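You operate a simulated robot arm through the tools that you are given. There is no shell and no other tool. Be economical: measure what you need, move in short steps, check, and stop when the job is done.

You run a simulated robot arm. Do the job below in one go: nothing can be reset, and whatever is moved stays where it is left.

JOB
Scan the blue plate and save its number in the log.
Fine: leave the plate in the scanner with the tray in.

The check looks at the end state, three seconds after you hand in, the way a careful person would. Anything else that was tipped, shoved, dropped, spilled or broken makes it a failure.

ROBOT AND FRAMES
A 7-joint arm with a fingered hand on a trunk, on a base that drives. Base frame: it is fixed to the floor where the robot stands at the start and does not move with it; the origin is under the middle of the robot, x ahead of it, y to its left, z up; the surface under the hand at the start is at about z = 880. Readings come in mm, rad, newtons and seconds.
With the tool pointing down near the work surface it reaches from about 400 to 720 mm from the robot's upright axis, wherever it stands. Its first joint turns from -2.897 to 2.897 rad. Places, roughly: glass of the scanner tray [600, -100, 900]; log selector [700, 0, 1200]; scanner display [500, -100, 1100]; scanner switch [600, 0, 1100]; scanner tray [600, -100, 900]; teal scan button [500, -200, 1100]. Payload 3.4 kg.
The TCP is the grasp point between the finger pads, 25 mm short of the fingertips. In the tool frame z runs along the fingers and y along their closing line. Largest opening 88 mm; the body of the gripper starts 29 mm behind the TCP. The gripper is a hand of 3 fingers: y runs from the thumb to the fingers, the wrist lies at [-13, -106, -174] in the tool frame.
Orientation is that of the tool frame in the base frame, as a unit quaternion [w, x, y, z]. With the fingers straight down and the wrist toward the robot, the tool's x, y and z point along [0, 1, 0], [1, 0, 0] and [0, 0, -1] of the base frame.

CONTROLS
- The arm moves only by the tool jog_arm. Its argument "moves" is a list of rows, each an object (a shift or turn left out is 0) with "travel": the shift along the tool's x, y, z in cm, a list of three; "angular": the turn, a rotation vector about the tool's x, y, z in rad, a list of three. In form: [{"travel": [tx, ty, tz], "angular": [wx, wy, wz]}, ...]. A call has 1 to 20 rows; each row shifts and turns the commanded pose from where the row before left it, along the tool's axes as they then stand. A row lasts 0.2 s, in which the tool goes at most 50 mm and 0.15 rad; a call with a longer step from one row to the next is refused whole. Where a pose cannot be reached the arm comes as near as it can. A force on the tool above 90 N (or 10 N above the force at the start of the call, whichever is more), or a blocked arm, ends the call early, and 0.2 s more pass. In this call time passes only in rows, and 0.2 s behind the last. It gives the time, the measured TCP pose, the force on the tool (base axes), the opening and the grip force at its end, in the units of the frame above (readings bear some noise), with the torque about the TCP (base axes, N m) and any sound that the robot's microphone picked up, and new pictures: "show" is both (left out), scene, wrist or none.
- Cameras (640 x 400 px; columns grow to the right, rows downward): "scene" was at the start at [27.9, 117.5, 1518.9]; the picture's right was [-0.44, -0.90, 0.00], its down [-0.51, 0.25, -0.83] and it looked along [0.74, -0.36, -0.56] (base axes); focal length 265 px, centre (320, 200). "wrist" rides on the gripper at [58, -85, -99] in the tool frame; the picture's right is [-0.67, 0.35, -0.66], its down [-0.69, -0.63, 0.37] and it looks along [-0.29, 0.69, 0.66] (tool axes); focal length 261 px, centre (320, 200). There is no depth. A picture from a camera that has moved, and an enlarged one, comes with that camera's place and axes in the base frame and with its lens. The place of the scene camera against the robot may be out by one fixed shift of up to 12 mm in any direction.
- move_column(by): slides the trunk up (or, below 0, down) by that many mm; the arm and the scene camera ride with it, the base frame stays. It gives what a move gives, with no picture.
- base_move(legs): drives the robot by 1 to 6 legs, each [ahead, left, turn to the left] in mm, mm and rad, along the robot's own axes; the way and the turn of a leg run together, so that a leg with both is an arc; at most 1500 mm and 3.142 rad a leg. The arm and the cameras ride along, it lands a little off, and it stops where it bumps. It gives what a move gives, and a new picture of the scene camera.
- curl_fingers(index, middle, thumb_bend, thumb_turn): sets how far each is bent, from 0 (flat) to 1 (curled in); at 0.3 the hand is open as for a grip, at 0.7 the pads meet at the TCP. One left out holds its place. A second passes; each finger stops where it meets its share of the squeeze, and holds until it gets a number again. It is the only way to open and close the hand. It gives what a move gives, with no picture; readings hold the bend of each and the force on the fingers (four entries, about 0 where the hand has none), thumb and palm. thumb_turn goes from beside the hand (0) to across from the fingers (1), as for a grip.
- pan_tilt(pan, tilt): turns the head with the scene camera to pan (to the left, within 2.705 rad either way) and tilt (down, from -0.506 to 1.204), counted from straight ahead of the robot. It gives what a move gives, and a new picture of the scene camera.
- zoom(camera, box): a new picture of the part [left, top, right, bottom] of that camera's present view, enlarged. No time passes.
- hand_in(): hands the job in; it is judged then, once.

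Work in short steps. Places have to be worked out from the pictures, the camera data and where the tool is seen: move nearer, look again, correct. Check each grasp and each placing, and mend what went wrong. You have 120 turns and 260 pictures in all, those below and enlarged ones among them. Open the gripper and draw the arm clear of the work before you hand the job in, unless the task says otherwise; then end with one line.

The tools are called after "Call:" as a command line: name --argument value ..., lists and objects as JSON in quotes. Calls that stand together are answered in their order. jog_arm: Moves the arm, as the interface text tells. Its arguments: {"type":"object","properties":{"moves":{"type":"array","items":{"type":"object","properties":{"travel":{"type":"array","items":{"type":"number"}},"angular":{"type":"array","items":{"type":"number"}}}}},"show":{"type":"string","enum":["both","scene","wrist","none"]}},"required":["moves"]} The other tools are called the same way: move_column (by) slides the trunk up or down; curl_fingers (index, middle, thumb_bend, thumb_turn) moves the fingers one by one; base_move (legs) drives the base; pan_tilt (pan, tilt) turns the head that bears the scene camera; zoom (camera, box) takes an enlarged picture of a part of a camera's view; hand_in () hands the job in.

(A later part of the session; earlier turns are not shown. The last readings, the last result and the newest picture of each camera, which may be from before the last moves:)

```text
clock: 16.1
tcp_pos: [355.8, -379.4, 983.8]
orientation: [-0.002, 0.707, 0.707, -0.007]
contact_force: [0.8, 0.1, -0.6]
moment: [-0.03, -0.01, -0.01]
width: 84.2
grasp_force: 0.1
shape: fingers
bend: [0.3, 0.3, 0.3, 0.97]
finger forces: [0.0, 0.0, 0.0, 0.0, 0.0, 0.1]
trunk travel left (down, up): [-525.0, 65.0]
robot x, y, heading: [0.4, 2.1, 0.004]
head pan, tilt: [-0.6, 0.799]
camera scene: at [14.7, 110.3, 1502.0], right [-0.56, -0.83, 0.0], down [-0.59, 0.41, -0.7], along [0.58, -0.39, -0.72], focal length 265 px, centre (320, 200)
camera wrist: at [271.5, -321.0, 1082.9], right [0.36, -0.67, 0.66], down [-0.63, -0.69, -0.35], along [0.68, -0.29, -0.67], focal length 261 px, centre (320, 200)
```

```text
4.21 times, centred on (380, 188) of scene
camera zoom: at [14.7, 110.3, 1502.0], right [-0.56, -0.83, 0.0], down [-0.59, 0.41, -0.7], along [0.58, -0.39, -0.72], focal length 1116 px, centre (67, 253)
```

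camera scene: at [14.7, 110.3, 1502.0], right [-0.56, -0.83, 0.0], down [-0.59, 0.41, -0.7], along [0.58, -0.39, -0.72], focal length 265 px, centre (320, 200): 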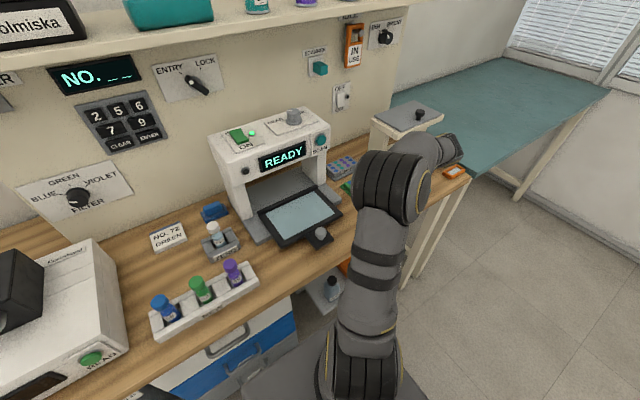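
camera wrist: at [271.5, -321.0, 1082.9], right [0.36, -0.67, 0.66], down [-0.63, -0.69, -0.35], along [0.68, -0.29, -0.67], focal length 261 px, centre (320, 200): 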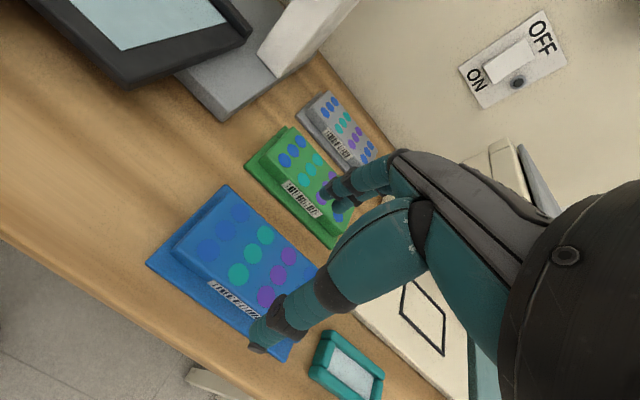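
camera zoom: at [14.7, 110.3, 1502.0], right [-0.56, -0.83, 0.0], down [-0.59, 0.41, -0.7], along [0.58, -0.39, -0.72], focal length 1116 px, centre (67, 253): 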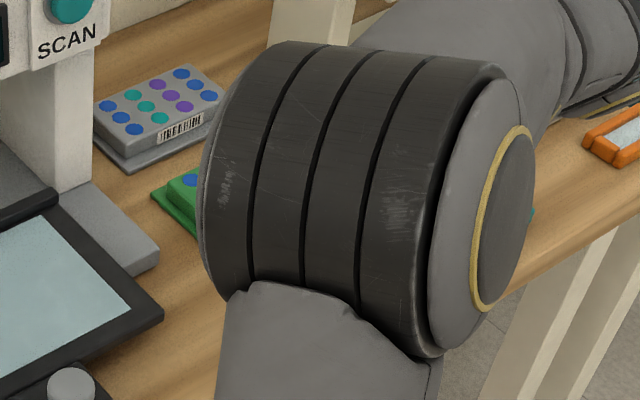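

The plate body centre is about (362,-383), top near z≈900. I correct x by +6 mm and lower to z≈930.

Call:
jog_arm --moves '[{"travel": [-0.3, 0.6, 2.5]}, {"travel": [0, 0, 2.5]}]' --show "wrist"

Call:
zoom --camera "wrist" --box '[160, 130, 400, 380]'

```text
clock: 16.7
tcp_pos: [362.8, -383.4, 935.0]
orientation: [-0.002, 0.708, 0.706, -0.007]
contact_force: [0.5, 0.3, -0.5]
moment: [-0.01, 0.0, 0.01]
width: 84.5
grasp_force: 0.1
shape: fingers
bend: [0.3, 0.3, 0.3, 0.97]
finger forces: [0.1, 0.0, 0.0, 0.0, 0.0, 0.1]
trunk travel left (down, up): [-525.0, 65.0]
robot x, y, heading: [1.8, 1.2, -0.0]
head pan, tilt: [-0.6, 0.799]
camera wrist: at [278.1, -324.3, 1034.1], right [0.36, -0.67, 0.66], down [-0.64, -0.69, -0.35], along [0.68, -0.29, -0.67], focal length 261 px, centre (320, 200)
```

wrist: 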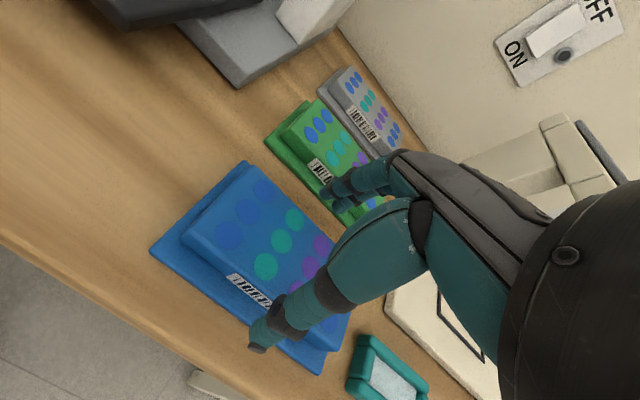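

```text
1.60 times, centred on (280, 255) of wrist
camera zoom: at [278.1, -324.3, 1034.1], right [0.36, -0.67, 0.66], down [-0.64, -0.69, -0.35], along [0.68, -0.29, -0.67], focal length 417 px, centre (384, 112)
```

zoom: 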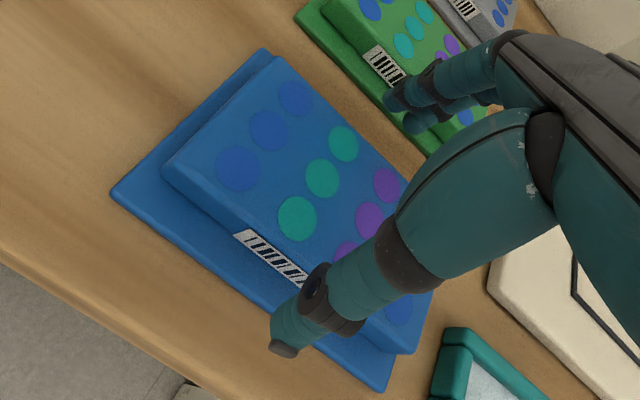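

Plate spans x≈330–392 and the fingers straddle it with ~10 mm each side. I lower to z≈913.

Call:
jog_arm --moves '[{"travel": [-0.2, 0, 1.0]}, {"travel": [0, 0, 0.6]}, {"travel": [0, 0, 0.5]}]' --show "wrist"

```text
clock: 17.5
tcp_pos: [363.0, -385.2, 912.9]
orientation: [-0.002, 0.708, 0.706, -0.008]
contact_force: [-0.2, 0.0, -0.3]
moment: [-0.02, 0.01, -0.03]
width: 84.5
grasp_force: 0.1
shape: fingers
bend: [0.3, 0.3, 0.3, 0.97]
finger forces: [0.1, 0.0, 0.0, 0.0, 0.0, 0.0]
trunk travel left (down, up): [-525.0, 65.0]
robot x, y, heading: [3.1, -1.0, -0.0]
head pan, tilt: [-0.6, 0.799]
camera wrist: at [278.7, -326.8, 1013.0], right [0.36, -0.67, 0.66], down [-0.64, -0.69, -0.35], along [0.68, -0.29, -0.67], focal length 261 px, centre (320, 200)
```

wrist: 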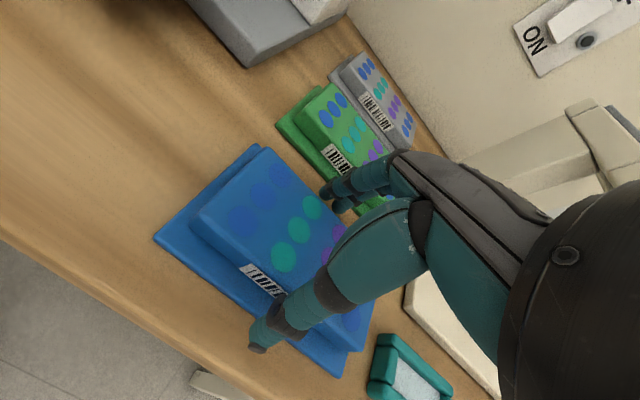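

Still no contact; I lower 3 mm more and close gently on the body.

Call:
jog_arm --moves '[{"travel": [0, 0, 0.3]}]' --show "none"

Call:
curl_fingers --index 0.5 --middle 0.5 --thumb_bend 0.5

Call:
zoom --camera "wrist" --box '[140, 130, 420, 390]'

```text
clock: 17.9
tcp_pos: [362.3, -384.2, 910.4]
orientation: [-0.002, 0.707, 0.707, -0.007]
contact_force: [-0.2, -0.1, 0.2]
moment: [0.01, 0.0, 0.02]
width: 84.7
grasp_force: 0.1
shape: fingers
bend: [0.3, 0.3, 0.3, 0.97]
finger forces: [0.0, 0.1, 0.0, 0.1, 0.0, 0.1]
trunk travel left (down, up): [-525.0, 65.0]
robot x, y, heading: [-0.3, 0.6, -0.005]
head pan, tilt: [-0.6, 0.799]
```

```text
clock: 18.9
tcp_pos: [362.0, -385.3, 912.2]
orientation: [0.0, 0.708, 0.706, -0.007]
contact_force: [1.2, -1.2, 24.2]
moment: [-0.03, -1.04, 0.04]
width: 59.8
grasp_force: 18.5
shape: fingers
bend: [0.44, 0.42, 0.42, 0.98]
finger forces: [13.3, 16.1, 0.0, 0.1, 8.0, 0.1]
trunk travel left (down, up): [-525.0, 65.0]
robot x, y, heading: [-0.3, 0.7, 0.004]
head pan, tilt: [-0.6, 0.799]
```

```text
1.54 times, centred on (280, 260) of wrist
camera zoom: at [277.6, -326.3, 1011.7], right [0.35, -0.66, 0.66], down [-0.63, -0.69, -0.35], along [0.69, -0.29, -0.67], focal length 401 px, centre (382, 108)
```

zoom: 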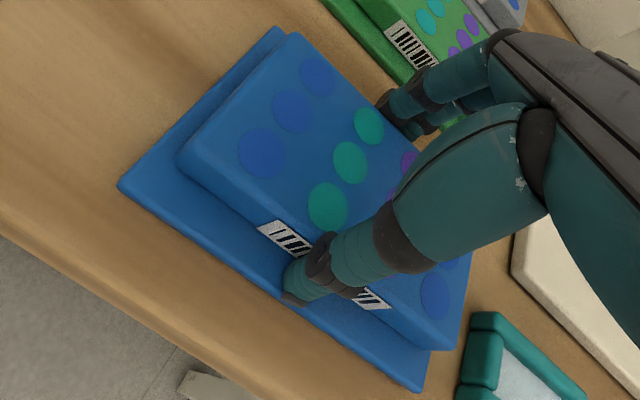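

The body is gripped at 60 mm width with force on all three digits. I lift 40 mm and check.

Call:
jog_arm --moves '[{"travel": [0, 0, -1]}, {"travel": [0, 0, -1.5]}, {"travel": [0, 0, -2]}]' --show "wrist"

```text
clock: 19.7
tcp_pos: [363.6, -385.1, 956.1]
orientation: [-0.003, 0.708, 0.706, -0.008]
contact_force: [-0.7, 0.1, -0.3]
moment: [0.0, 0.02, 0.02]
width: 57.9
grasp_force: 8.6
shape: fingers
bend: [0.46, 0.43, 0.42, 0.96]
finger forces: [3.3, 5.6, 0.0, 0.1, 8.8, 0.0]
trunk travel left (down, up): [-525.0, 65.0]
robot x, y, heading: [-2.3, -0.2, 0.002]
head pan, tilt: [-0.6, 0.799]
camera wrist: at [279.1, -326.1, 1056.3], right [0.36, -0.67, 0.65], down [-0.64, -0.69, -0.35], along [0.68, -0.29, -0.67], focal length 261 px, centre (320, 200)
```

wrist: 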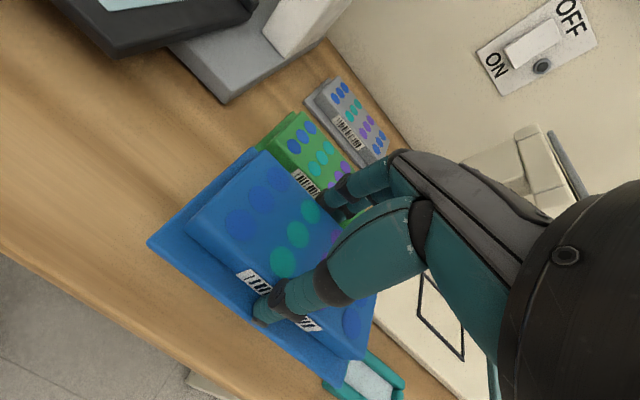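

The plate is held level. I carry it at a safe height to above the glass.

Call:
jog_arm --moves '[{"travel": [0, 0, -1.7]}, {"travel": [0, 0, -1.7]}, {"travel": [2.56, 1.0, 0]}, {"travel": [2.56, 1.0, 0]}, {"travel": [2.56, 1.0, 0]}, {"travel": [2.56, 1.0, 0]}, {"travel": [2.56, 1.0, 0]}, {"travel": [2.56, 1.0, 0]}, {"travel": [2.56, 1.0, 0]}, {"travel": [2.56, 1.0, 0]}, {"travel": [2.56, 1.0, 0]}, {"travel": [2.56, 1.0, 0]}]'

Call:
zoom --camera "scene" --box '[230, 160, 350, 260]'

```text
clock: 22.3
tcp_pos: [464.9, -128.6, 985.7]
orientation: [-0.002, 0.708, 0.706, -0.007]
contact_force: [0.9, -0.5, 0.1]
moment: [-0.01, 0.04, 0.03]
width: 57.8
grasp_force: 8.5
shape: fingers
bend: [0.46, 0.44, 0.42, 0.96]
finger forces: [3.3, 5.1, 0.0, 0.0, 8.7, 0.0]
trunk travel left (down, up): [-525.0, 65.0]
robot x, y, heading: [1.1, 1.0, 0.003]
head pan, tilt: [-0.6, 0.799]
camera scene: at [14.9, 110.7, 1501.9], right [-0.56, -0.83, 0.0], down [-0.59, 0.4, -0.7], along [0.58, -0.39, -0.72], focal length 265 px, centre (320, 200)
camera wrist: at [380.2, -70.5, 1085.4], right [0.36, -0.67, 0.66], down [-0.64, -0.69, -0.35], along [0.68, -0.29, -0.67], focal length 261 px, centre (320, 200)
```

scene: 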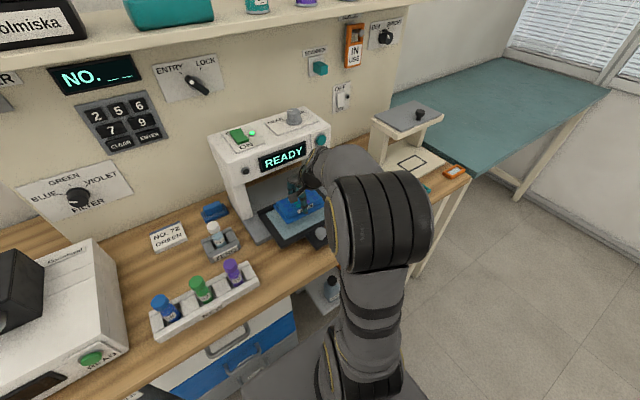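
wrist: 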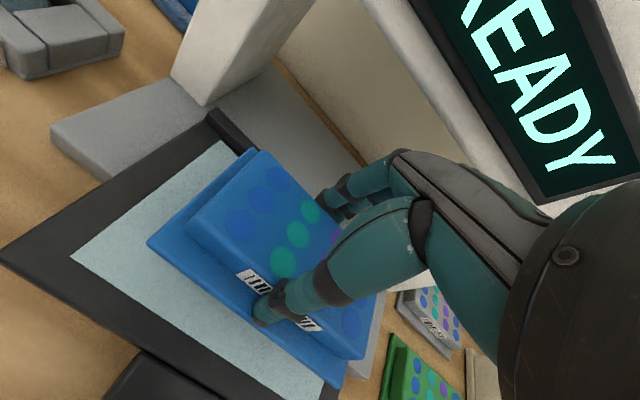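

```text
4.00 times, centred on (290, 210) of scene
camera zoom: at [14.9, 110.7, 1501.9], right [-0.56, -0.83, 0.0], down [-0.59, 0.4, -0.7], along [0.58, -0.39, -0.72], focal length 1060 px, centre (440, 160)
```

zoom: 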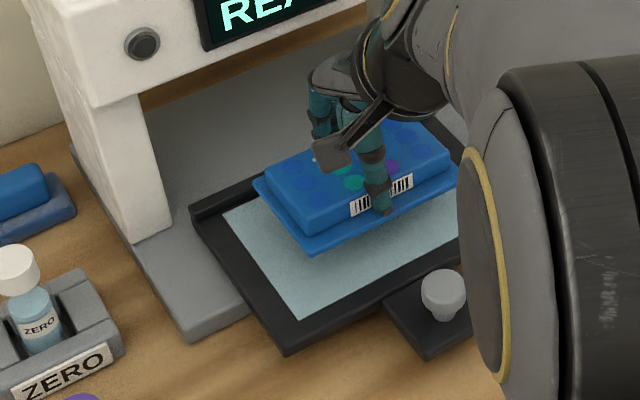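

The plate hovers over the glass. I lower to just above it and check the margins.

Call:
jog_arm --moves '[{"travel": [0, 0, 1.5]}, {"travel": [0, 0, 1.2]}]'

Call:
zoom --camera "scene" --box '[230, 160, 350, 260]'

```text
clock: 22.9
tcp_pos: [464.3, -129.1, 959.9]
orientation: [-0.003, 0.707, 0.707, -0.008]
contact_force: [-0.7, -0.9, -0.2]
moment: [-0.01, -0.02, 0.0]
width: 57.7
grasp_force: 8.3
shape: fingers
bend: [0.46, 0.44, 0.42, 0.96]
finger forces: [3.3, 5.1, 0.0, 0.0, 8.7, 0.0]
trunk travel left (down, up): [-525.0, 65.0]
robot x, y, heading: [2.4, 3.9, -0.003]
head pan, tilt: [-0.6, 0.799]
camera scene: at [14.9, 110.5, 1502.0], right [-0.56, -0.83, 0.0], down [-0.59, 0.41, -0.7], along [0.58, -0.39, -0.72], focal length 265 px, centre (320, 200)
camera wrist: at [379.5, -70.8, 1058.8], right [0.36, -0.67, 0.66], down [-0.64, -0.69, -0.35], along [0.68, -0.29, -0.67], focal length 261 px, centre (320, 200)
```

scene: 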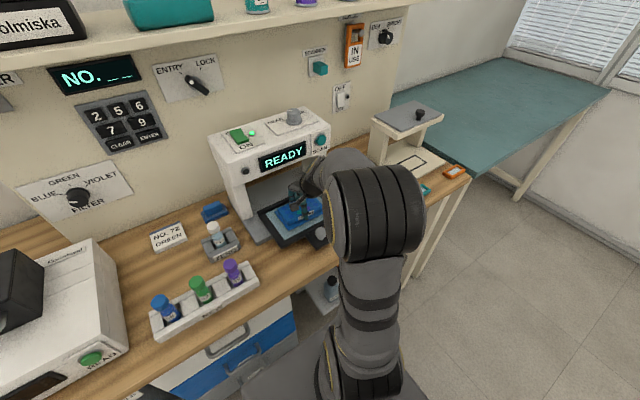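
wrist: 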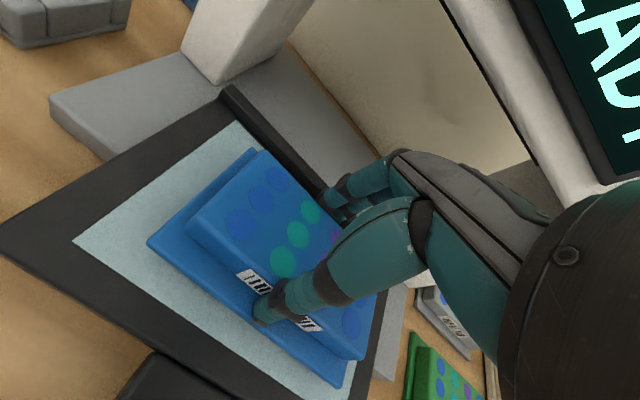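

```text
4.00 times, centred on (290, 210) of scene
camera zoom: at [14.9, 110.5, 1502.0], right [-0.56, -0.83, 0.0], down [-0.59, 0.41, -0.7], along [0.58, -0.39, -0.72], focal length 1060 px, centre (440, 160)
```

zoom: 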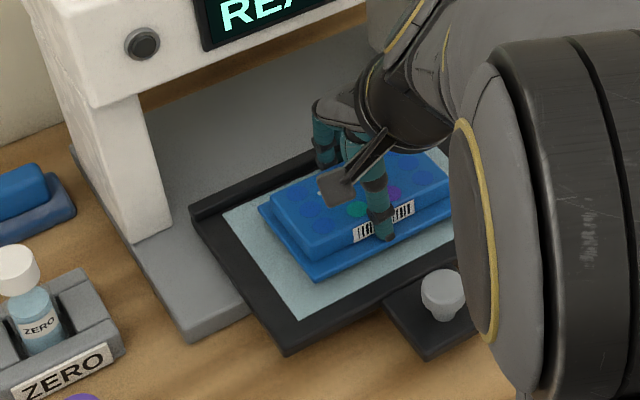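

Well centred. I lower in small rows until contact.

Call:
jog_arm --moves '[{"travel": [0, 0, 0.5]}, {"travel": [0, 0, 0.4]}, {"travel": [0, 0, 0.3]}]' --show "wrist"

Call:
zoom --camera "scene" --box '[260, 180, 340, 250]'

```text
clock: 23.7
tcp_pos: [464.8, -129.7, 950.9]
orientation: [0.001, 0.708, 0.706, -0.005]
contact_force: [-0.6, 1.6, 24.3]
moment: [0.02, -1.0, 0.1]
width: 57.8
grasp_force: 19.3
shape: fingers
bend: [0.45, 0.42, 0.42, 0.96]
finger forces: [16.0, 14.5, 0.1, 0.0, 8.1, 0.0]
trunk travel left (down, up): [-525.0, 65.0]
robot x, y, heading: [1.5, 0.5, -0.001]
head pan, tilt: [-0.6, 0.799]
camera wrist: at [378.4, -70.3, 1048.7], right [0.35, -0.66, 0.66], down [-0.63, -0.69, -0.35], along [0.69, -0.29, -0.66], focal length 261 px, centre (320, 200)
```

wrist: 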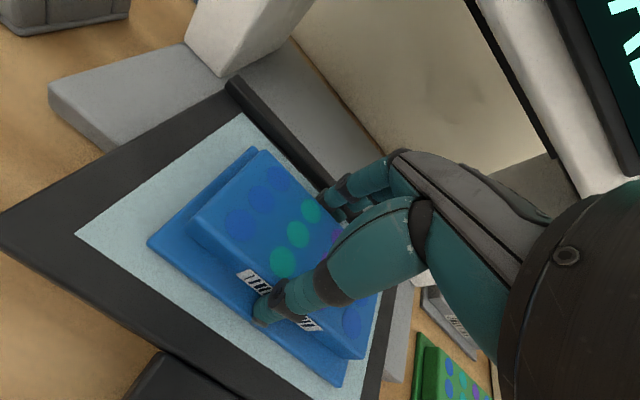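

```text
5.71 times, centred on (300, 215) of scene
camera zoom: at [12.3, 111.4, 1502.4], right [-0.56, -0.83, 0.0], down [-0.59, 0.4, -0.7], along [0.58, -0.39, -0.72], focal length 1514 px, centre (434, 114)
```

zoom: 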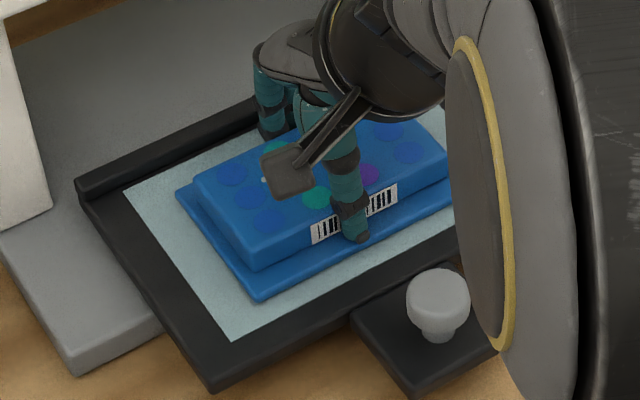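

Contact of 24 N at z≈951: the plate sits on the glass. I open and lift off.

Call:
curl_fingers --index 0.32 --middle 0.32 --thumb_bend 0.32

Call:
jog_arm --moves '[{"travel": [0, 0, -1]}, {"travel": [0, 0, -2]}, {"travel": [0, -2, -3]}, {"travel": [0, -4, -3]}, {"travel": [0, -4, 0]}]'

Call:
zoom --camera "scene" --box '[230, 160, 350, 260]'

```text
clock: 24.7
tcp_pos: [463.0, -129.2, 946.8]
orientation: [-0.003, 0.708, 0.706, -0.008]
contact_force: [0.4, 0.3, 5.4]
moment: [0.0, -0.2, 0.05]
width: 79.8
grasp_force: 3.0
shape: fingers
bend: [0.33, 0.3, 0.32, 0.97]
finger forces: [3.7, 2.3, 0.0, 0.0, 0.1, 0.0]
trunk travel left (down, up): [-525.0, 65.0]
robot x, y, heading: [1.3, -0.6, -0.002]
head pan, tilt: [-0.6, 0.799]
```

```text
clock: 25.9
tcp_pos: [362.8, -128.0, 1040.6]
orientation: [-0.002, 0.708, 0.706, -0.007]
contact_force: [-0.5, -0.3, 0.6]
moment: [-0.03, -0.01, -0.02]
width: 80.2
grasp_force: 0.1
shape: fingers
bend: [0.32, 0.32, 0.32, 0.97]
finger forces: [0.0, 0.0, 0.1, 0.0, 0.0, 0.1]
trunk travel left (down, up): [-525.0, 65.0]
robot x, y, heading: [4.2, 1.3, 0.003]
head pan, tilt: [-0.6, 0.799]
camera scene: at [14.1, 110.6, 1501.9], right [-0.56, -0.83, 0.0], down [-0.59, 0.41, -0.7], along [0.58, -0.39, -0.72], focal length 265 px, centre (320, 200)
camera wrist: at [278.2, -69.2, 1140.0], right [0.36, -0.67, 0.66], down [-0.64, -0.69, -0.35], along [0.68, -0.29, -0.67], focal length 261 px, centre (320, 200)
```

scene: 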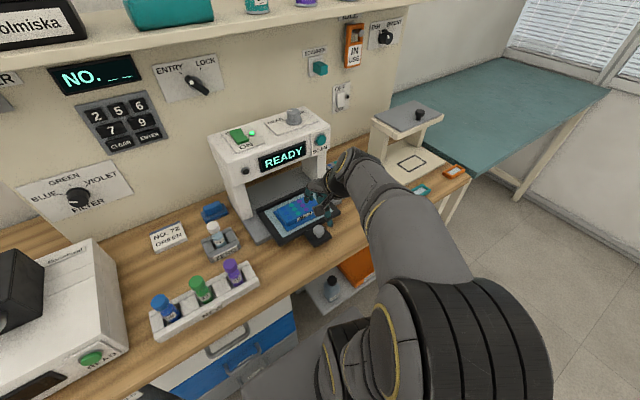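
wrist: 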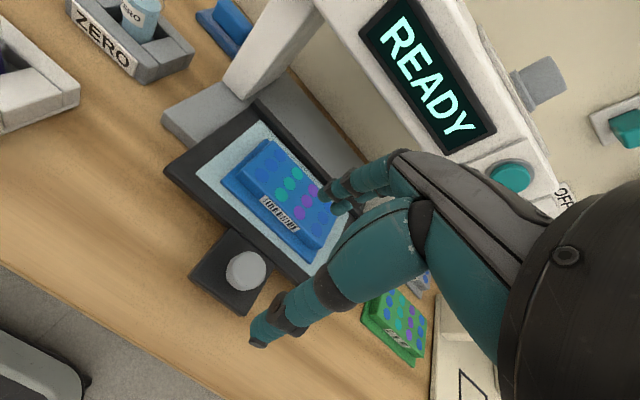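

```text
4.00 times, centred on (290, 210) of scene
camera zoom: at [14.1, 110.6, 1501.9], right [-0.56, -0.83, 0.0], down [-0.59, 0.41, -0.7], along [0.58, -0.39, -0.72], focal length 1060 px, centre (440, 160)
```

zoom: 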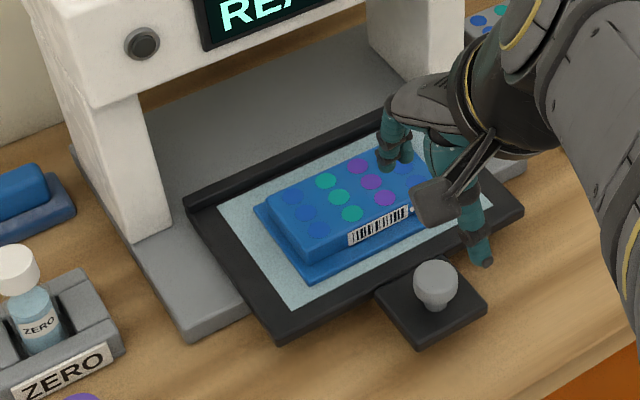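

The plate lies well inside the glass, and the knob is directly below the hand at about (360,-129). I narrow the hand and lower onto the knob.

Call:
curl_fingers --index 0.42 --middle 0.42 --thumb_bend 0.42

Call:
jog_arm --moves '[{"travel": [0, -0.2, 3]}, {"travel": [0, 0, 3]}]' --show "wrist"

```text
clock: 26.9
tcp_pos: [363.6, -127.9, 1040.0]
orientation: [-0.002, 0.708, 0.707, -0.008]
contact_force: [0.4, 0.7, 0.7]
moment: [-0.03, 0.01, 0.0]
width: 59.6
grasp_force: 0.1
shape: fingers
bend: [0.42, 0.42, 0.42, 0.97]
finger forces: [0.1, 0.0, 0.0, 0.1, 0.0, 0.0]
trunk travel left (down, up): [-525.0, 65.0]
robot x, y, heading: [-1.8, -0.3, -0.004]
head pan, tilt: [-0.6, 0.799]
```

```text
clock: 27.5
tcp_pos: [360.6, -125.7, 979.3]
orientation: [-0.003, 0.708, 0.707, -0.007]
contact_force: [0.0, 0.2, 0.4]
moment: [-0.02, 0.01, 0.0]
width: 59.5
grasp_force: 0.1
shape: fingers
bend: [0.42, 0.42, 0.42, 0.97]
finger forces: [0.1, 0.0, 0.0, 0.0, 0.1, 0.0]
trunk travel left (down, up): [-525.0, 65.0]
robot x, y, heading: [-0.6, -2.5, 0.0]
head pan, tilt: [-0.6, 0.799]
camera wrist: at [276.0, -67.9, 1079.3], right [0.36, -0.67, 0.66], down [-0.64, -0.69, -0.35], along [0.68, -0.29, -0.67], focal length 261 px, centre (320, 200)
```

wrist: 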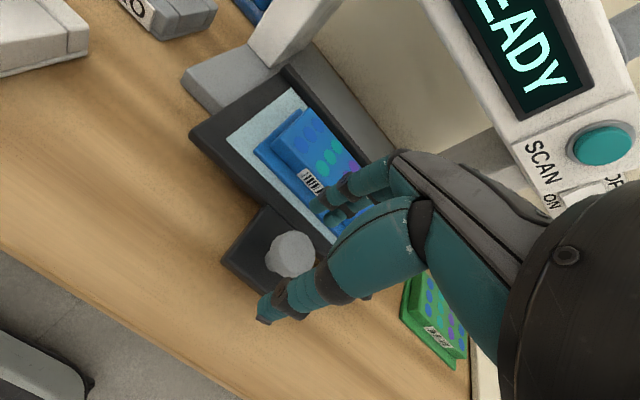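

Knob is centred under the hand; descend 33 mm and close.

Call:
jog_arm --moves '[{"travel": [0, 0, 1.7]}, {"travel": [0, 0, 1.5]}]' --show "none"

Call:
curl_fingers --index 0.68 --middle 0.68 --thumb_bend 0.68

```text
clock: 28.1
tcp_pos: [360.9, -129.1, 945.5]
orientation: [-0.001, 0.707, 0.707, -0.008]
contact_force: [0.0, 0.7, 2.9]
moment: [0.02, -0.21, 0.03]
width: 59.5
grasp_force: 2.5
shape: fingers
bend: [0.42, 0.41, 0.42, 0.97]
finger forces: [0.0, 4.5, 0.0, 0.1, 0.0, 0.1]
trunk travel left (down, up): [-525.0, 65.0]
robot x, y, heading: [0.6, -1.3, 0.001]
head pan, tilt: [-0.6, 0.799]
```

```text
clock: 29.1
tcp_pos: [361.4, -127.6, 944.5]
orientation: [-0.003, 0.707, 0.707, -0.008]
contact_force: [-1.4, 0.4, -2.2]
moment: [0.01, 0.03, 0.02]
width: 13.3
grasp_force: 5.0
shape: fingers
bend: [0.64, 0.66, 0.63, 0.97]
finger forces: [3.5, 1.5, 0.0, 0.0, 5.1, 0.0]
trunk travel left (down, up): [-525.0, 65.0]
robot x, y, heading: [0.8, 5.1, -0.001]
head pan, tilt: [-0.6, 0.799]
```

Knob gripped. I push the tray in at moderate speed.

Call:
jog_arm --moves '[{"travel": [0, 1.3, 0]}, {"travel": [0, 1.4, 0]}, {"travel": [0, 1.4, 0]}, {"travel": [0, 1.4, 0]}, {"travel": [0, 1.4, 0]}, {"travel": [0, 1.4, 0]}, {"travel": [0, 1.4, 0]}, {"travel": [0, 1.0, 0]}]'

Call:
zoom --camera "scene" --box '[210, 120, 350, 250]'

```text
clock: 30.9
tcp_pos: [467.8, -127.9, 944.9]
orientation: [-0.002, 0.708, 0.706, -0.008]
contact_force: [0.5, 3.3, -2.9]
moment: [0.01, -0.03, 0.04]
width: 14.2
grasp_force: 5.5
shape: fingers
bend: [0.63, 0.66, 0.63, 0.96]
finger forces: [4.5, 1.8, 0.0, 0.0, 4.4, 0.0]
trunk travel left (down, up): [-525.0, 65.0]
robot x, y, heading: [-1.2, -0.7, 0.003]
head pan, tilt: [-0.6, 0.799]
camera scene: at [15.6, 110.8, 1501.9], right [-0.56, -0.83, 0.0], down [-0.59, 0.4, -0.7], along [0.57, -0.39, -0.72], focal length 265 px, centre (320, 200)
camera wrist: at [383.7, -70.2, 1044.7], right [0.36, -0.66, 0.66], down [-0.64, -0.69, -0.35], along [0.68, -0.29, -0.67], focal length 261 px, centre (320, 200)
```

scene: 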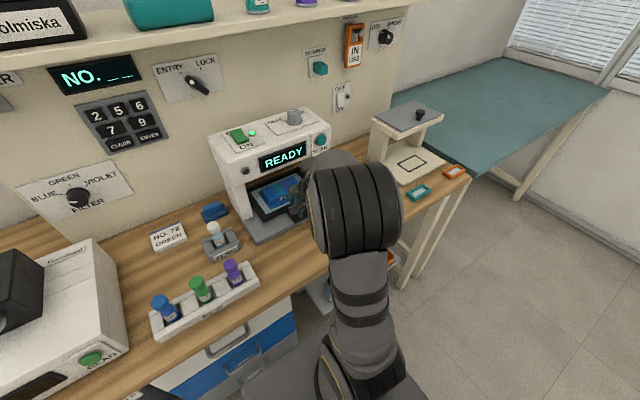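
wrist: 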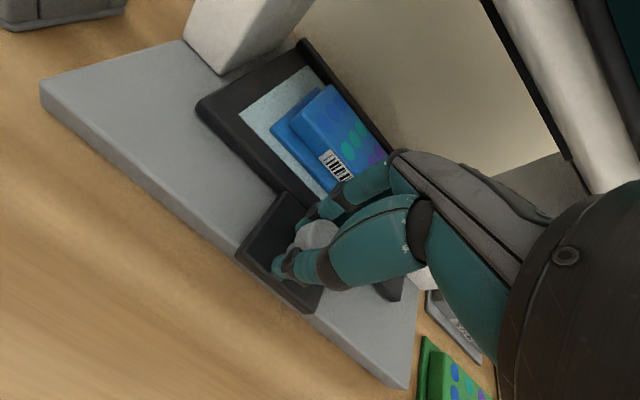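

```text
3.08 times, centred on (280, 185) of scene
camera zoom: at [15.6, 110.8, 1501.9], right [-0.56, -0.83, 0.0], down [-0.59, 0.4, -0.7], along [0.57, -0.39, -0.72], focal length 815 px, centre (443, 246)
```

zoom: 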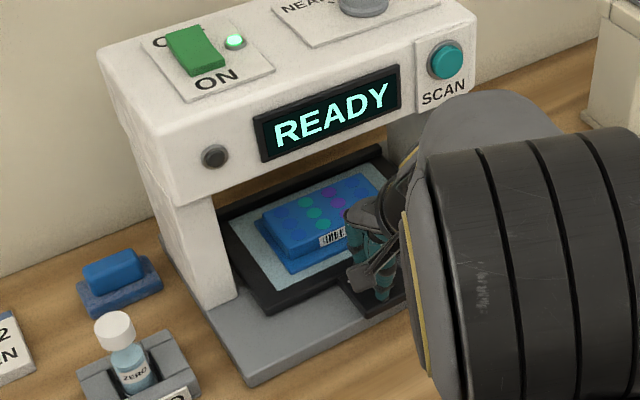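

Nearly in. I push in small rows until it hits the stop.

Call:
jog_arm --moves '[{"travel": [0, 0.4, 0]}, {"travel": [0, 0.4, 0]}, {"travel": [0, 0.3, 0]}, {"travel": [0, 0.3, 0]}]' --show "none"

```text
clock: 31.9
tcp_pos: [480.9, -128.4, 945.7]
orientation: [-0.004, 0.708, 0.706, -0.009]
contact_force: [-3.0, 1.8, -1.8]
moment: [-0.03, 0.06, 0.01]
width: 14.1
grasp_force: 5.0
shape: fingers
bend: [0.64, 0.67, 0.63, 0.96]
finger forces: [3.0, 1.0, 0.1, 0.1, 6.6, 0.1]
trunk travel left (down, up): [-525.0, 65.0]
robot x, y, heading: [-0.2, 1.7, -0.003]
head pan, tilt: [-0.6, 0.799]
```

Call:
jog_arm --moves '[{"travel": [0, 0.4, 0]}, {"travel": [0, 0.4, 0]}]' --show "wrist"

```text
clock: 32.5
tcp_pos: [488.6, -129.0, 946.3]
orientation: [-0.002, 0.708, 0.706, -0.007]
contact_force: [-13.9, 2.8, 0.4]
moment: [0.04, 0.12, 0.01]
width: 17.7
grasp_force: 7.0
shape: fingers
bend: [0.68, 0.68, 0.58, 0.95]
finger forces: [0.1, 0.0, 0.0, 0.1, 14.0, 0.1]
trunk travel left (down, up): [-525.0, 65.0]
robot x, y, heading: [3.9, -1.1, 0.001]
head pan, tilt: [-0.6, 0.799]
camera wrist: at [403.9, -70.9, 1045.0], right [0.36, -0.67, 0.66], down [-0.64, -0.69, -0.35], along [0.68, -0.29, -0.67], focal length 261 px, centre (320, 200)
```

wrist: 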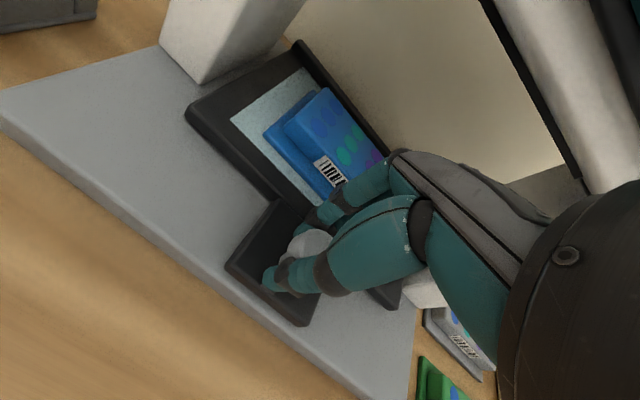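

The tray is at its stop (14 N on thumb, fingers free). I ease back, open, lift and retreat.

Call:
jog_arm --moves '[{"travel": [0, -0.7, 0]}]' --show "none"

Call:
curl_fingers --index 0.42 --middle 0.42 --thumb_bend 0.42

Call:
jog_arm --moves '[{"travel": [0, 0, -1.5]}, {"travel": [0, 0, -2.0]}, {"travel": [0, -4, -1]}, {"travel": [0, -4, -2]}, {"travel": [-1, -4, -2]}, {"travel": [-2, -2, -3]}]'

Call:
zoom --camera "scene" --box '[200, 100, 360, 250]'

```text
clock: 32.9
tcp_pos: [483.5, -129.5, 946.4]
orientation: [-0.001, 0.707, 0.707, -0.007]
contact_force: [-5.0, 3.2, -1.1]
moment: [0.05, 0.03, -0.02]
width: 15.2
grasp_force: 5.1
shape: fingers
bend: [0.66, 0.68, 0.61, 0.96]
finger forces: [1.9, 0.2, 0.1, 0.0, 7.2, 0.0]
trunk travel left (down, up): [-525.0, 65.0]
robot x, y, heading: [-1.0, -0.2, -0.001]
head pan, tilt: [-0.6, 0.799]
```

```text
clock: 33.9
tcp_pos: [484.3, -128.6, 945.9]
orientation: [-0.002, 0.708, 0.706, -0.006]
contact_force: [-0.6, -1.1, 6.7]
moment: [-0.06, -0.2, -0.01]
width: 58.7
grasp_force: 3.2
shape: fingers
bend: [0.42, 0.42, 0.42, 0.97]
finger forces: [0.0, 6.3, 0.0, 0.0, 0.0, 0.0]
trunk travel left (down, up): [-525.0, 65.0]
robot x, y, heading: [-3.1, 1.2, -0.001]
head pan, tilt: [-0.6, 0.799]
```

```text
clock: 35.3
tcp_pos: [344.4, -158.6, 1059.9]
orientation: [-0.003, 0.708, 0.706, -0.008]
contact_force: [0.6, 0.1, -0.4]
moment: [0.01, 0.0, 0.02]
width: 58.7
grasp_force: 0.1
shape: fingers
bend: [0.42, 0.42, 0.42, 0.97]
finger forces: [0.0, 0.0, 0.0, 0.0, 0.0, 0.0]
trunk travel left (down, up): [-525.0, 65.0]
robot x, y, heading: [0.7, -1.9, 0.005]
head pan, tilt: [-0.6, 0.799]
camera scene: at [14.4, 110.4, 1501.9], right [-0.56, -0.83, 0.0], down [-0.59, 0.41, -0.7], along [0.58, -0.39, -0.72], focal length 265 px, centre (320, 200)
camera wrist: at [260.1, -99.7, 1159.2], right [0.36, -0.67, 0.66], down [-0.64, -0.69, -0.35], along [0.68, -0.29, -0.67], focal length 261 px, centre (320, 200)
```

scene: 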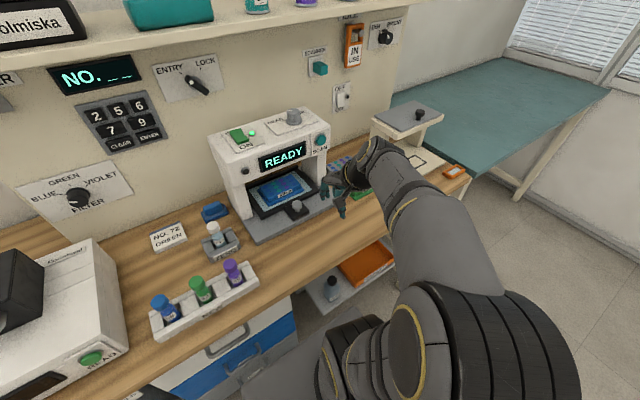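
wrist: 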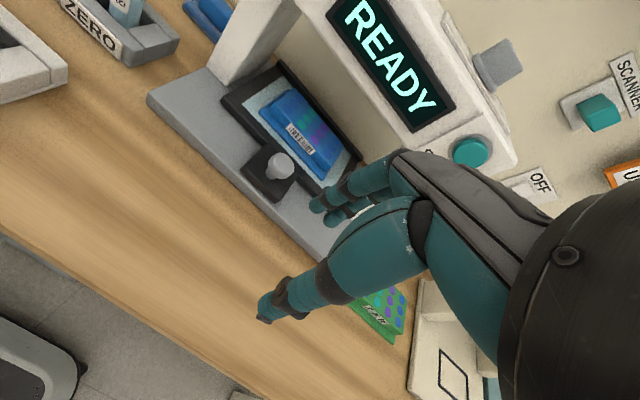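

```text
2.67 times, centred on (280, 175) of scene
camera zoom: at [14.4, 110.4, 1501.9], right [-0.56, -0.83, 0.0], down [-0.59, 0.41, -0.7], along [0.58, -0.39, -0.72], focal length 707 px, centre (427, 267)
```

zoom: 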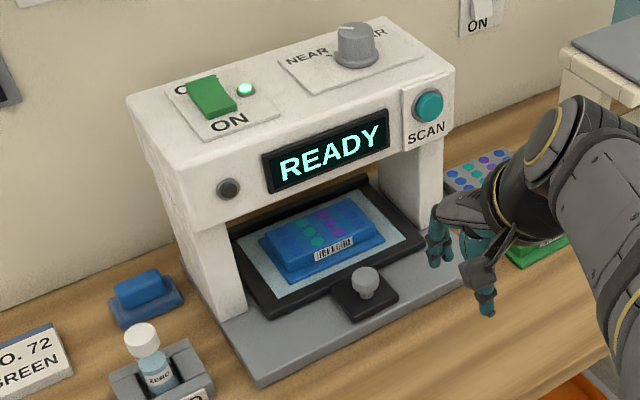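

The tray is in with the plate on the glass. SCAN is at about (505,-233,1104). I shape a pointing hand and turn it to face forward.

Call:
curl_fingers --index 0.3 --middle 1.0 --thumb_bend 0.8

Call:
jog_arm --moves '[{"travel": [-2.4, 2.3, -3.0]}, {"travel": [-2.4, 2.3, -3.0]}, {"travel": [-2.4, 2.3, -3.0]}, {"angular": [-0.143, 0, 0]}, {"angular": [-0.143, 0, 0]}, {"angular": [-0.143, 0, 0]}, {"angular": [-0.143, 0, 0]}, {"angular": [-0.143, 0, 0]}, {"angular": [-0.143, 0, 0]}, {"angular": [-0.143, 0, 0]}, {"angular": [-0.143, 0, 0]}, {"angular": [-0.143, 0, 0]}, {"angular": [-0.143, 0, 0]}, {"angular": [-0.141, 0, 0]}]'

Call:
zoom --camera "scene" --box '[240, 100, 400, 220]'

```text
clock: 36.3
tcp_pos: [346.1, -158.6, 1058.9]
orientation: [-0.003, 0.708, 0.706, -0.008]
contact_force: [-0.2, 0.6, 0.4]
moment: [0.0, -0.01, -0.01]
width: 26.7
grasp_force: 0.1
shape: fingers
bend: [0.3, 1.0, 0.8, 0.97]
finger forces: [0.1, 0.0, 0.0, 0.0, 0.1, 0.0]
trunk travel left (down, up): [-525.0, 65.0]
robot x, y, heading: [-4.2, 2.7, -0.003]
head pan, tilt: [-0.6, 0.799]
```

```text
clock: 39.3
tcp_pos: [414.3, -228.6, 1152.4]
orientation: [0.5, 0.503, 0.504, 0.493]
contact_force: [-0.9, 0.0, 0.4]
moment: [-0.02, -0.01, -0.02]
width: 26.6
grasp_force: 0.1
shape: fingers
bend: [0.3, 1.0, 0.8, 0.97]
finger forces: [0.1, 0.0, 0.0, 0.1, 0.1, 0.0]
trunk travel left (down, up): [-525.0, 65.0]
robot x, y, heading: [0.4, 0.5, -0.005]
head pan, tilt: [-0.6, 0.799]
camera scene: at [15.0, 110.3, 1502.0], right [-0.56, -0.83, 0.0], down [-0.59, 0.41, -0.7], along [0.58, -0.39, -0.72], focal length 265 px, centre (320, 200)
camera wrist: at [313.1, -172.3, 1066.3], right [-0.65, -0.67, 0.36], down [0.36, -0.69, -0.63], along [0.67, -0.28, 0.69], focal length 261 px, centre (320, 200)
```

scene: 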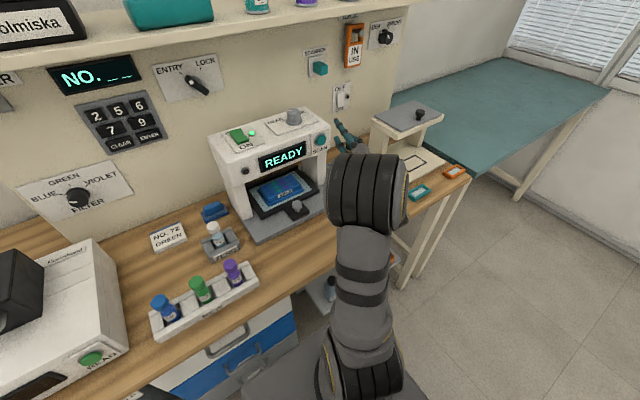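
wrist: 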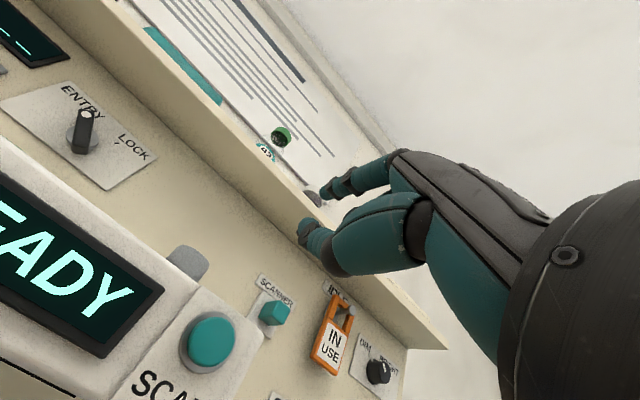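

```text
3.33 times, centred on (320, 160) of scene
camera zoom: at [15.0, 110.3, 1502.0], right [-0.56, -0.83, 0.0], down [-0.59, 0.41, -0.7], along [0.58, -0.39, -0.72], focal length 883 px, centre (320, 333)
```

zoom: 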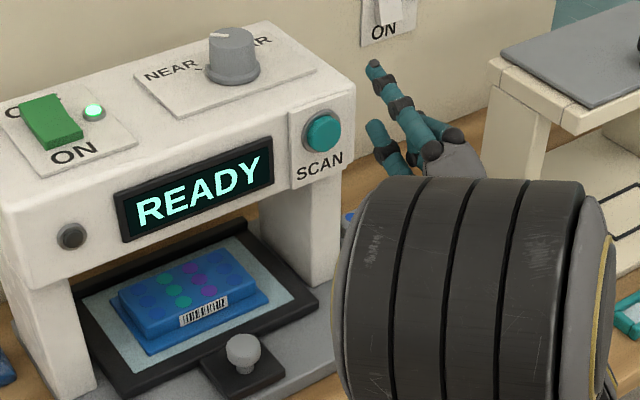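

I want a single leading fingertip. I'll curl the thumb in and bring the index more forward, then check the shape.

Call:
curl_fingers --index 0.4 --middle 1.0 --thumb_bend 0.1 --thumb_turn 0.0

Call:
zoom --camera "wrist" --box '[220, 100, 520, 320]'

Call:
zoom --camera "scene" --box '[290, 90, 400, 170]'

```text
clock: 40.3
tcp_pos: [414.3, -228.9, 1151.2]
orientation: [0.498, 0.502, 0.505, 0.495]
contact_force: [0.4, 1.2, -0.1]
moment: [0.01, -0.02, -0.01]
width: 123.0
grasp_force: 0.1
shape: fingers
bend: [0.4, 1.0, 0.1, 0.0]
finger forces: [0.0, 0.0, 0.0, 0.1, 0.0, 0.0]
trunk travel left (down, up): [-525.0, 65.0]
robot x, y, heading: [-1.7, 2.8, 0.0]
head pan, tilt: [-0.6, 0.799]
```

```text
1.82 times, centred on (370, 210) of wrist
camera zoom: at [312.9, -172.2, 1066.8], right [-0.65, -0.67, 0.36], down [0.36, -0.69, -0.63], along [0.67, -0.28, 0.69], focal length 474 px, centre (229, 182)
```

zoom: 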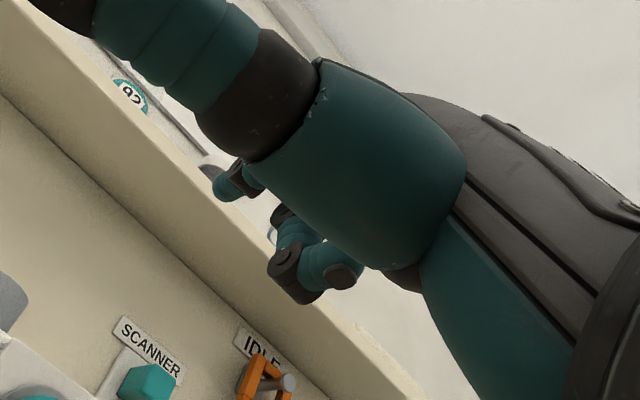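

```text
5.00 times, centred on (345, 130) of scene
camera zoom: at [14.8, 110.5, 1502.0], right [-0.56, -0.83, 0.0], down [-0.59, 0.41, -0.7], along [0.58, -0.39, -0.72], focal length 1325 px, centre (195, 550)
```

zoom: 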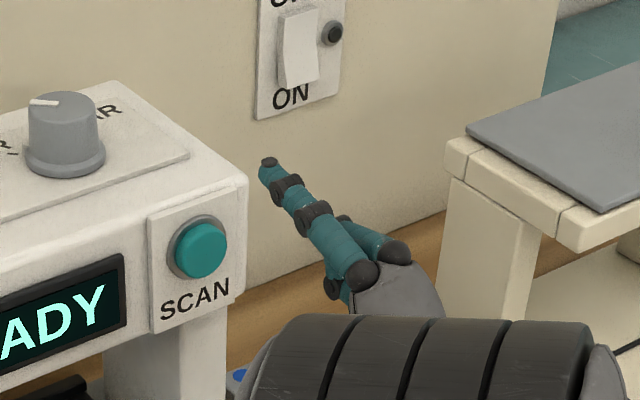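

The thumb sticks out sideways like this; I'll turn it back across and flatten it (pointing away below), leaving the index leading.

Call:
curl_fingers --index 0.45 --middle 1.0 --thumb_bend 0.0 --thumb_turn 1.0

Call:
zoom --camera "wrist" --box '[180, 80, 520, 320]'

Call:
zoom --camera "scene" --box '[290, 90, 400, 170]'

```text
clock: 41.3
tcp_pos: [414.6, -229.5, 1152.3]
orientation: [0.498, 0.502, 0.506, 0.494]
contact_force: [-0.2, 0.0, -0.1]
moment: [0.02, -0.03, 0.01]
width: 85.0
grasp_force: 0.0
shape: fingers
bend: [0.45, 1.0, 0.0, 0.95]
finger forces: [0.0, 0.0, 0.1, 0.0, 0.0, 0.1]
trunk travel left (down, up): [-525.0, 65.0]
robot x, y, heading: [0.7, 3.4, 0.0]
head pan, tilt: [-0.6, 0.799]
```

```text
1.67 times, centred on (350, 200) of wrist
camera zoom: at [312.9, -172.2, 1066.7], right [-0.65, -0.67, 0.36], down [0.36, -0.69, -0.63], along [0.67, -0.28, 0.69], focal length 434 px, centre (270, 200)
```

zoom: 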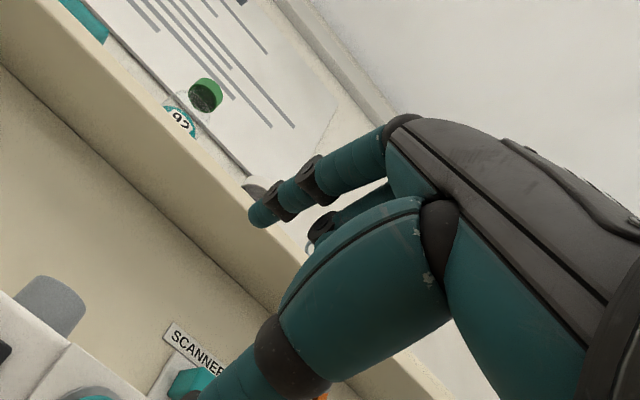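

```text
5.00 times, centred on (345, 130) of scene
camera zoom: at [14.7, 110.5, 1502.0], right [-0.56, -0.83, 0.0], down [-0.59, 0.41, -0.7], along [0.58, -0.39, -0.72], focal length 1325 px, centre (195, 550)
```

zoom: 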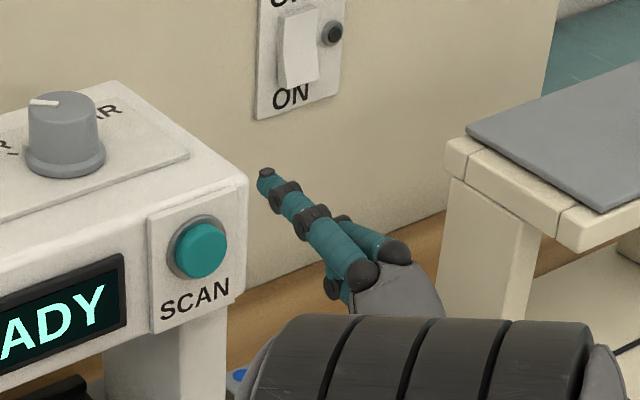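

Index tip is about (7,27,24) in the tool frame. I move it in front of SCAN, leaving a ~20 mm gap.

Call:
jog_arm --moves '[{"travel": [-0.4, -3.75, 1.0]}, {"travel": [-0.45, -3.75, 1.0]}, {"travel": [0, 0, 2.0]}]'

Call:
zoom --camera "scene" --box '[260, 90, 370, 190]'

```text
clock: 42.1
tcp_pos: [453.6, -238.8, 1074.9]
orientation: [0.499, 0.502, 0.504, 0.494]
contact_force: [0.0, 0.5, 0.7]
moment: [0.01, -0.03, 0.0]
width: 85.1
grasp_force: 0.0
shape: fingers
bend: [0.45, 1.0, 0.0, 0.95]
finger forces: [0.1, 0.0, 0.0, 0.0, 0.0, 0.0]
trunk travel left (down, up): [-525.0, 65.0]
robot x, y, heading: [3.1, 1.6, 0.0]
head pan, tilt: [-0.6, 0.799]
camera scene: at [14.7, 110.3, 1502.0], right [-0.56, -0.83, 0.0], down [-0.59, 0.41, -0.7], along [0.58, -0.39, -0.72], focal length 265 px, centre (320, 200)
camera wrist: at [352.8, -181.9, 991.4], right [-0.65, -0.67, 0.36], down [0.36, -0.69, -0.63], along [0.67, -0.28, 0.69], focal length 261 px, centre (320, 200)
```

scene: 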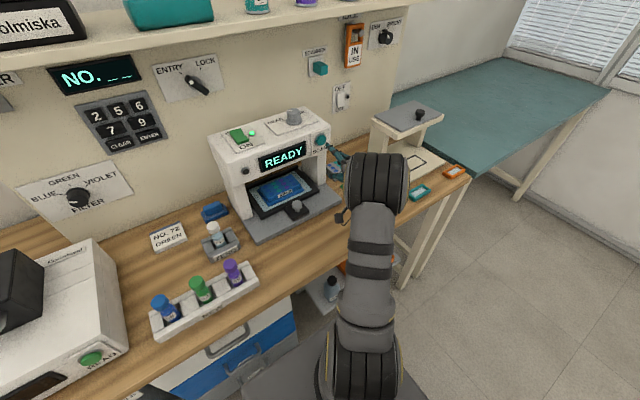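
wrist: 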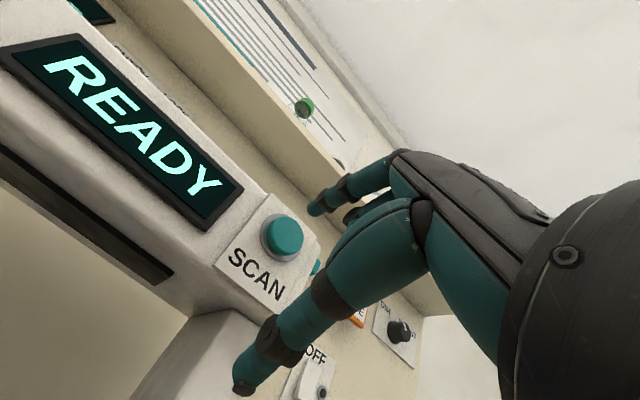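

```text
4.00 times, centred on (315, 140) of scene
camera zoom: at [14.7, 110.3, 1502.0], right [-0.56, -0.83, 0.0], down [-0.59, 0.41, -0.7], along [0.58, -0.39, -0.72], focal length 1060 px, centre (340, 440)
```

zoom: 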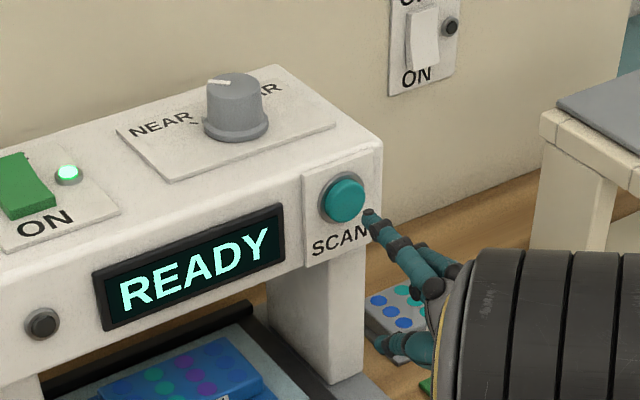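

SCAN now triangulates to (517,-240,1102). I shift 8 mm right and advance until just short of contact.

Call:
jog_arm --moves '[{"travel": [-0.8, 0, 1.0]}, {"travel": [0, 0, 1.5]}, {"travel": [0, 0, 0.7]}]' --show "wrist"

Call:
zoom --camera "scene" --box '[260, 90, 370, 190]'

```text
clock: 42.9
tcp_pos: [484.6, -247.3, 1075.5]
orientation: [0.499, 0.502, 0.504, 0.495]
contact_force: [-3.6, 0.0, -0.5]
moment: [0.01, -0.13, 0.01]
width: 85.1
grasp_force: 2.0
shape: fingers
bend: [0.45, 1.0, 0.0, 0.95]
finger forces: [3.6, 0.0, 0.1, 0.0, 0.0, 0.0]
trunk travel left (down, up): [-525.0, 65.0]
robot x, y, heading: [-2.8, -2.7, 0.002]
head pan, tilt: [-0.6, 0.799]
heard: click
camera wrist: at [384.0, -189.7, 991.0], right [-0.65, -0.67, 0.36], down [0.36, -0.69, -0.63], along [0.67, -0.28, 0.69], focal length 261 px, centre (320, 200)
```

wrist: 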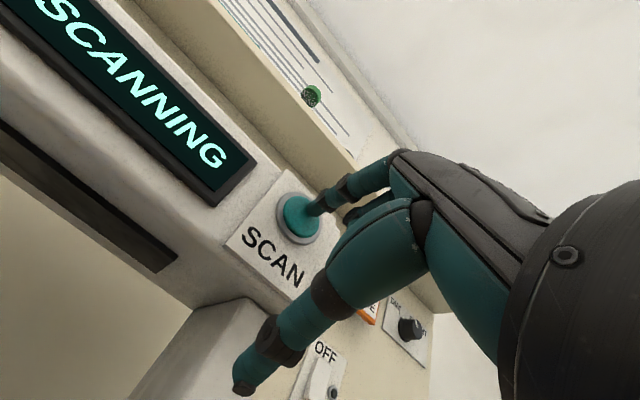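

```text
4.00 times, centred on (315, 140) of scene
camera zoom: at [14.0, 110.4, 1502.0], right [-0.56, -0.83, 0.0], down [-0.59, 0.41, -0.7], along [0.58, -0.39, -0.72], focal length 1060 px, centre (340, 440)
```

zoom: 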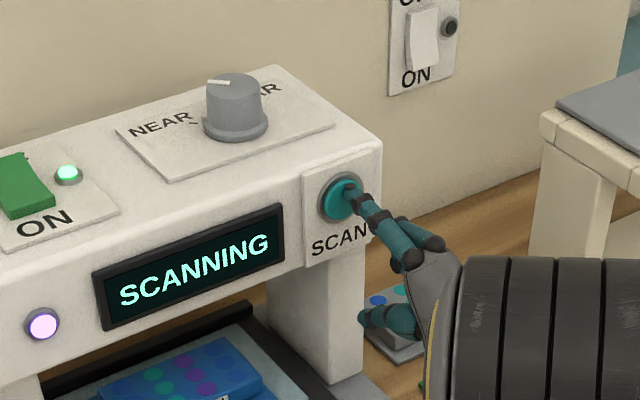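

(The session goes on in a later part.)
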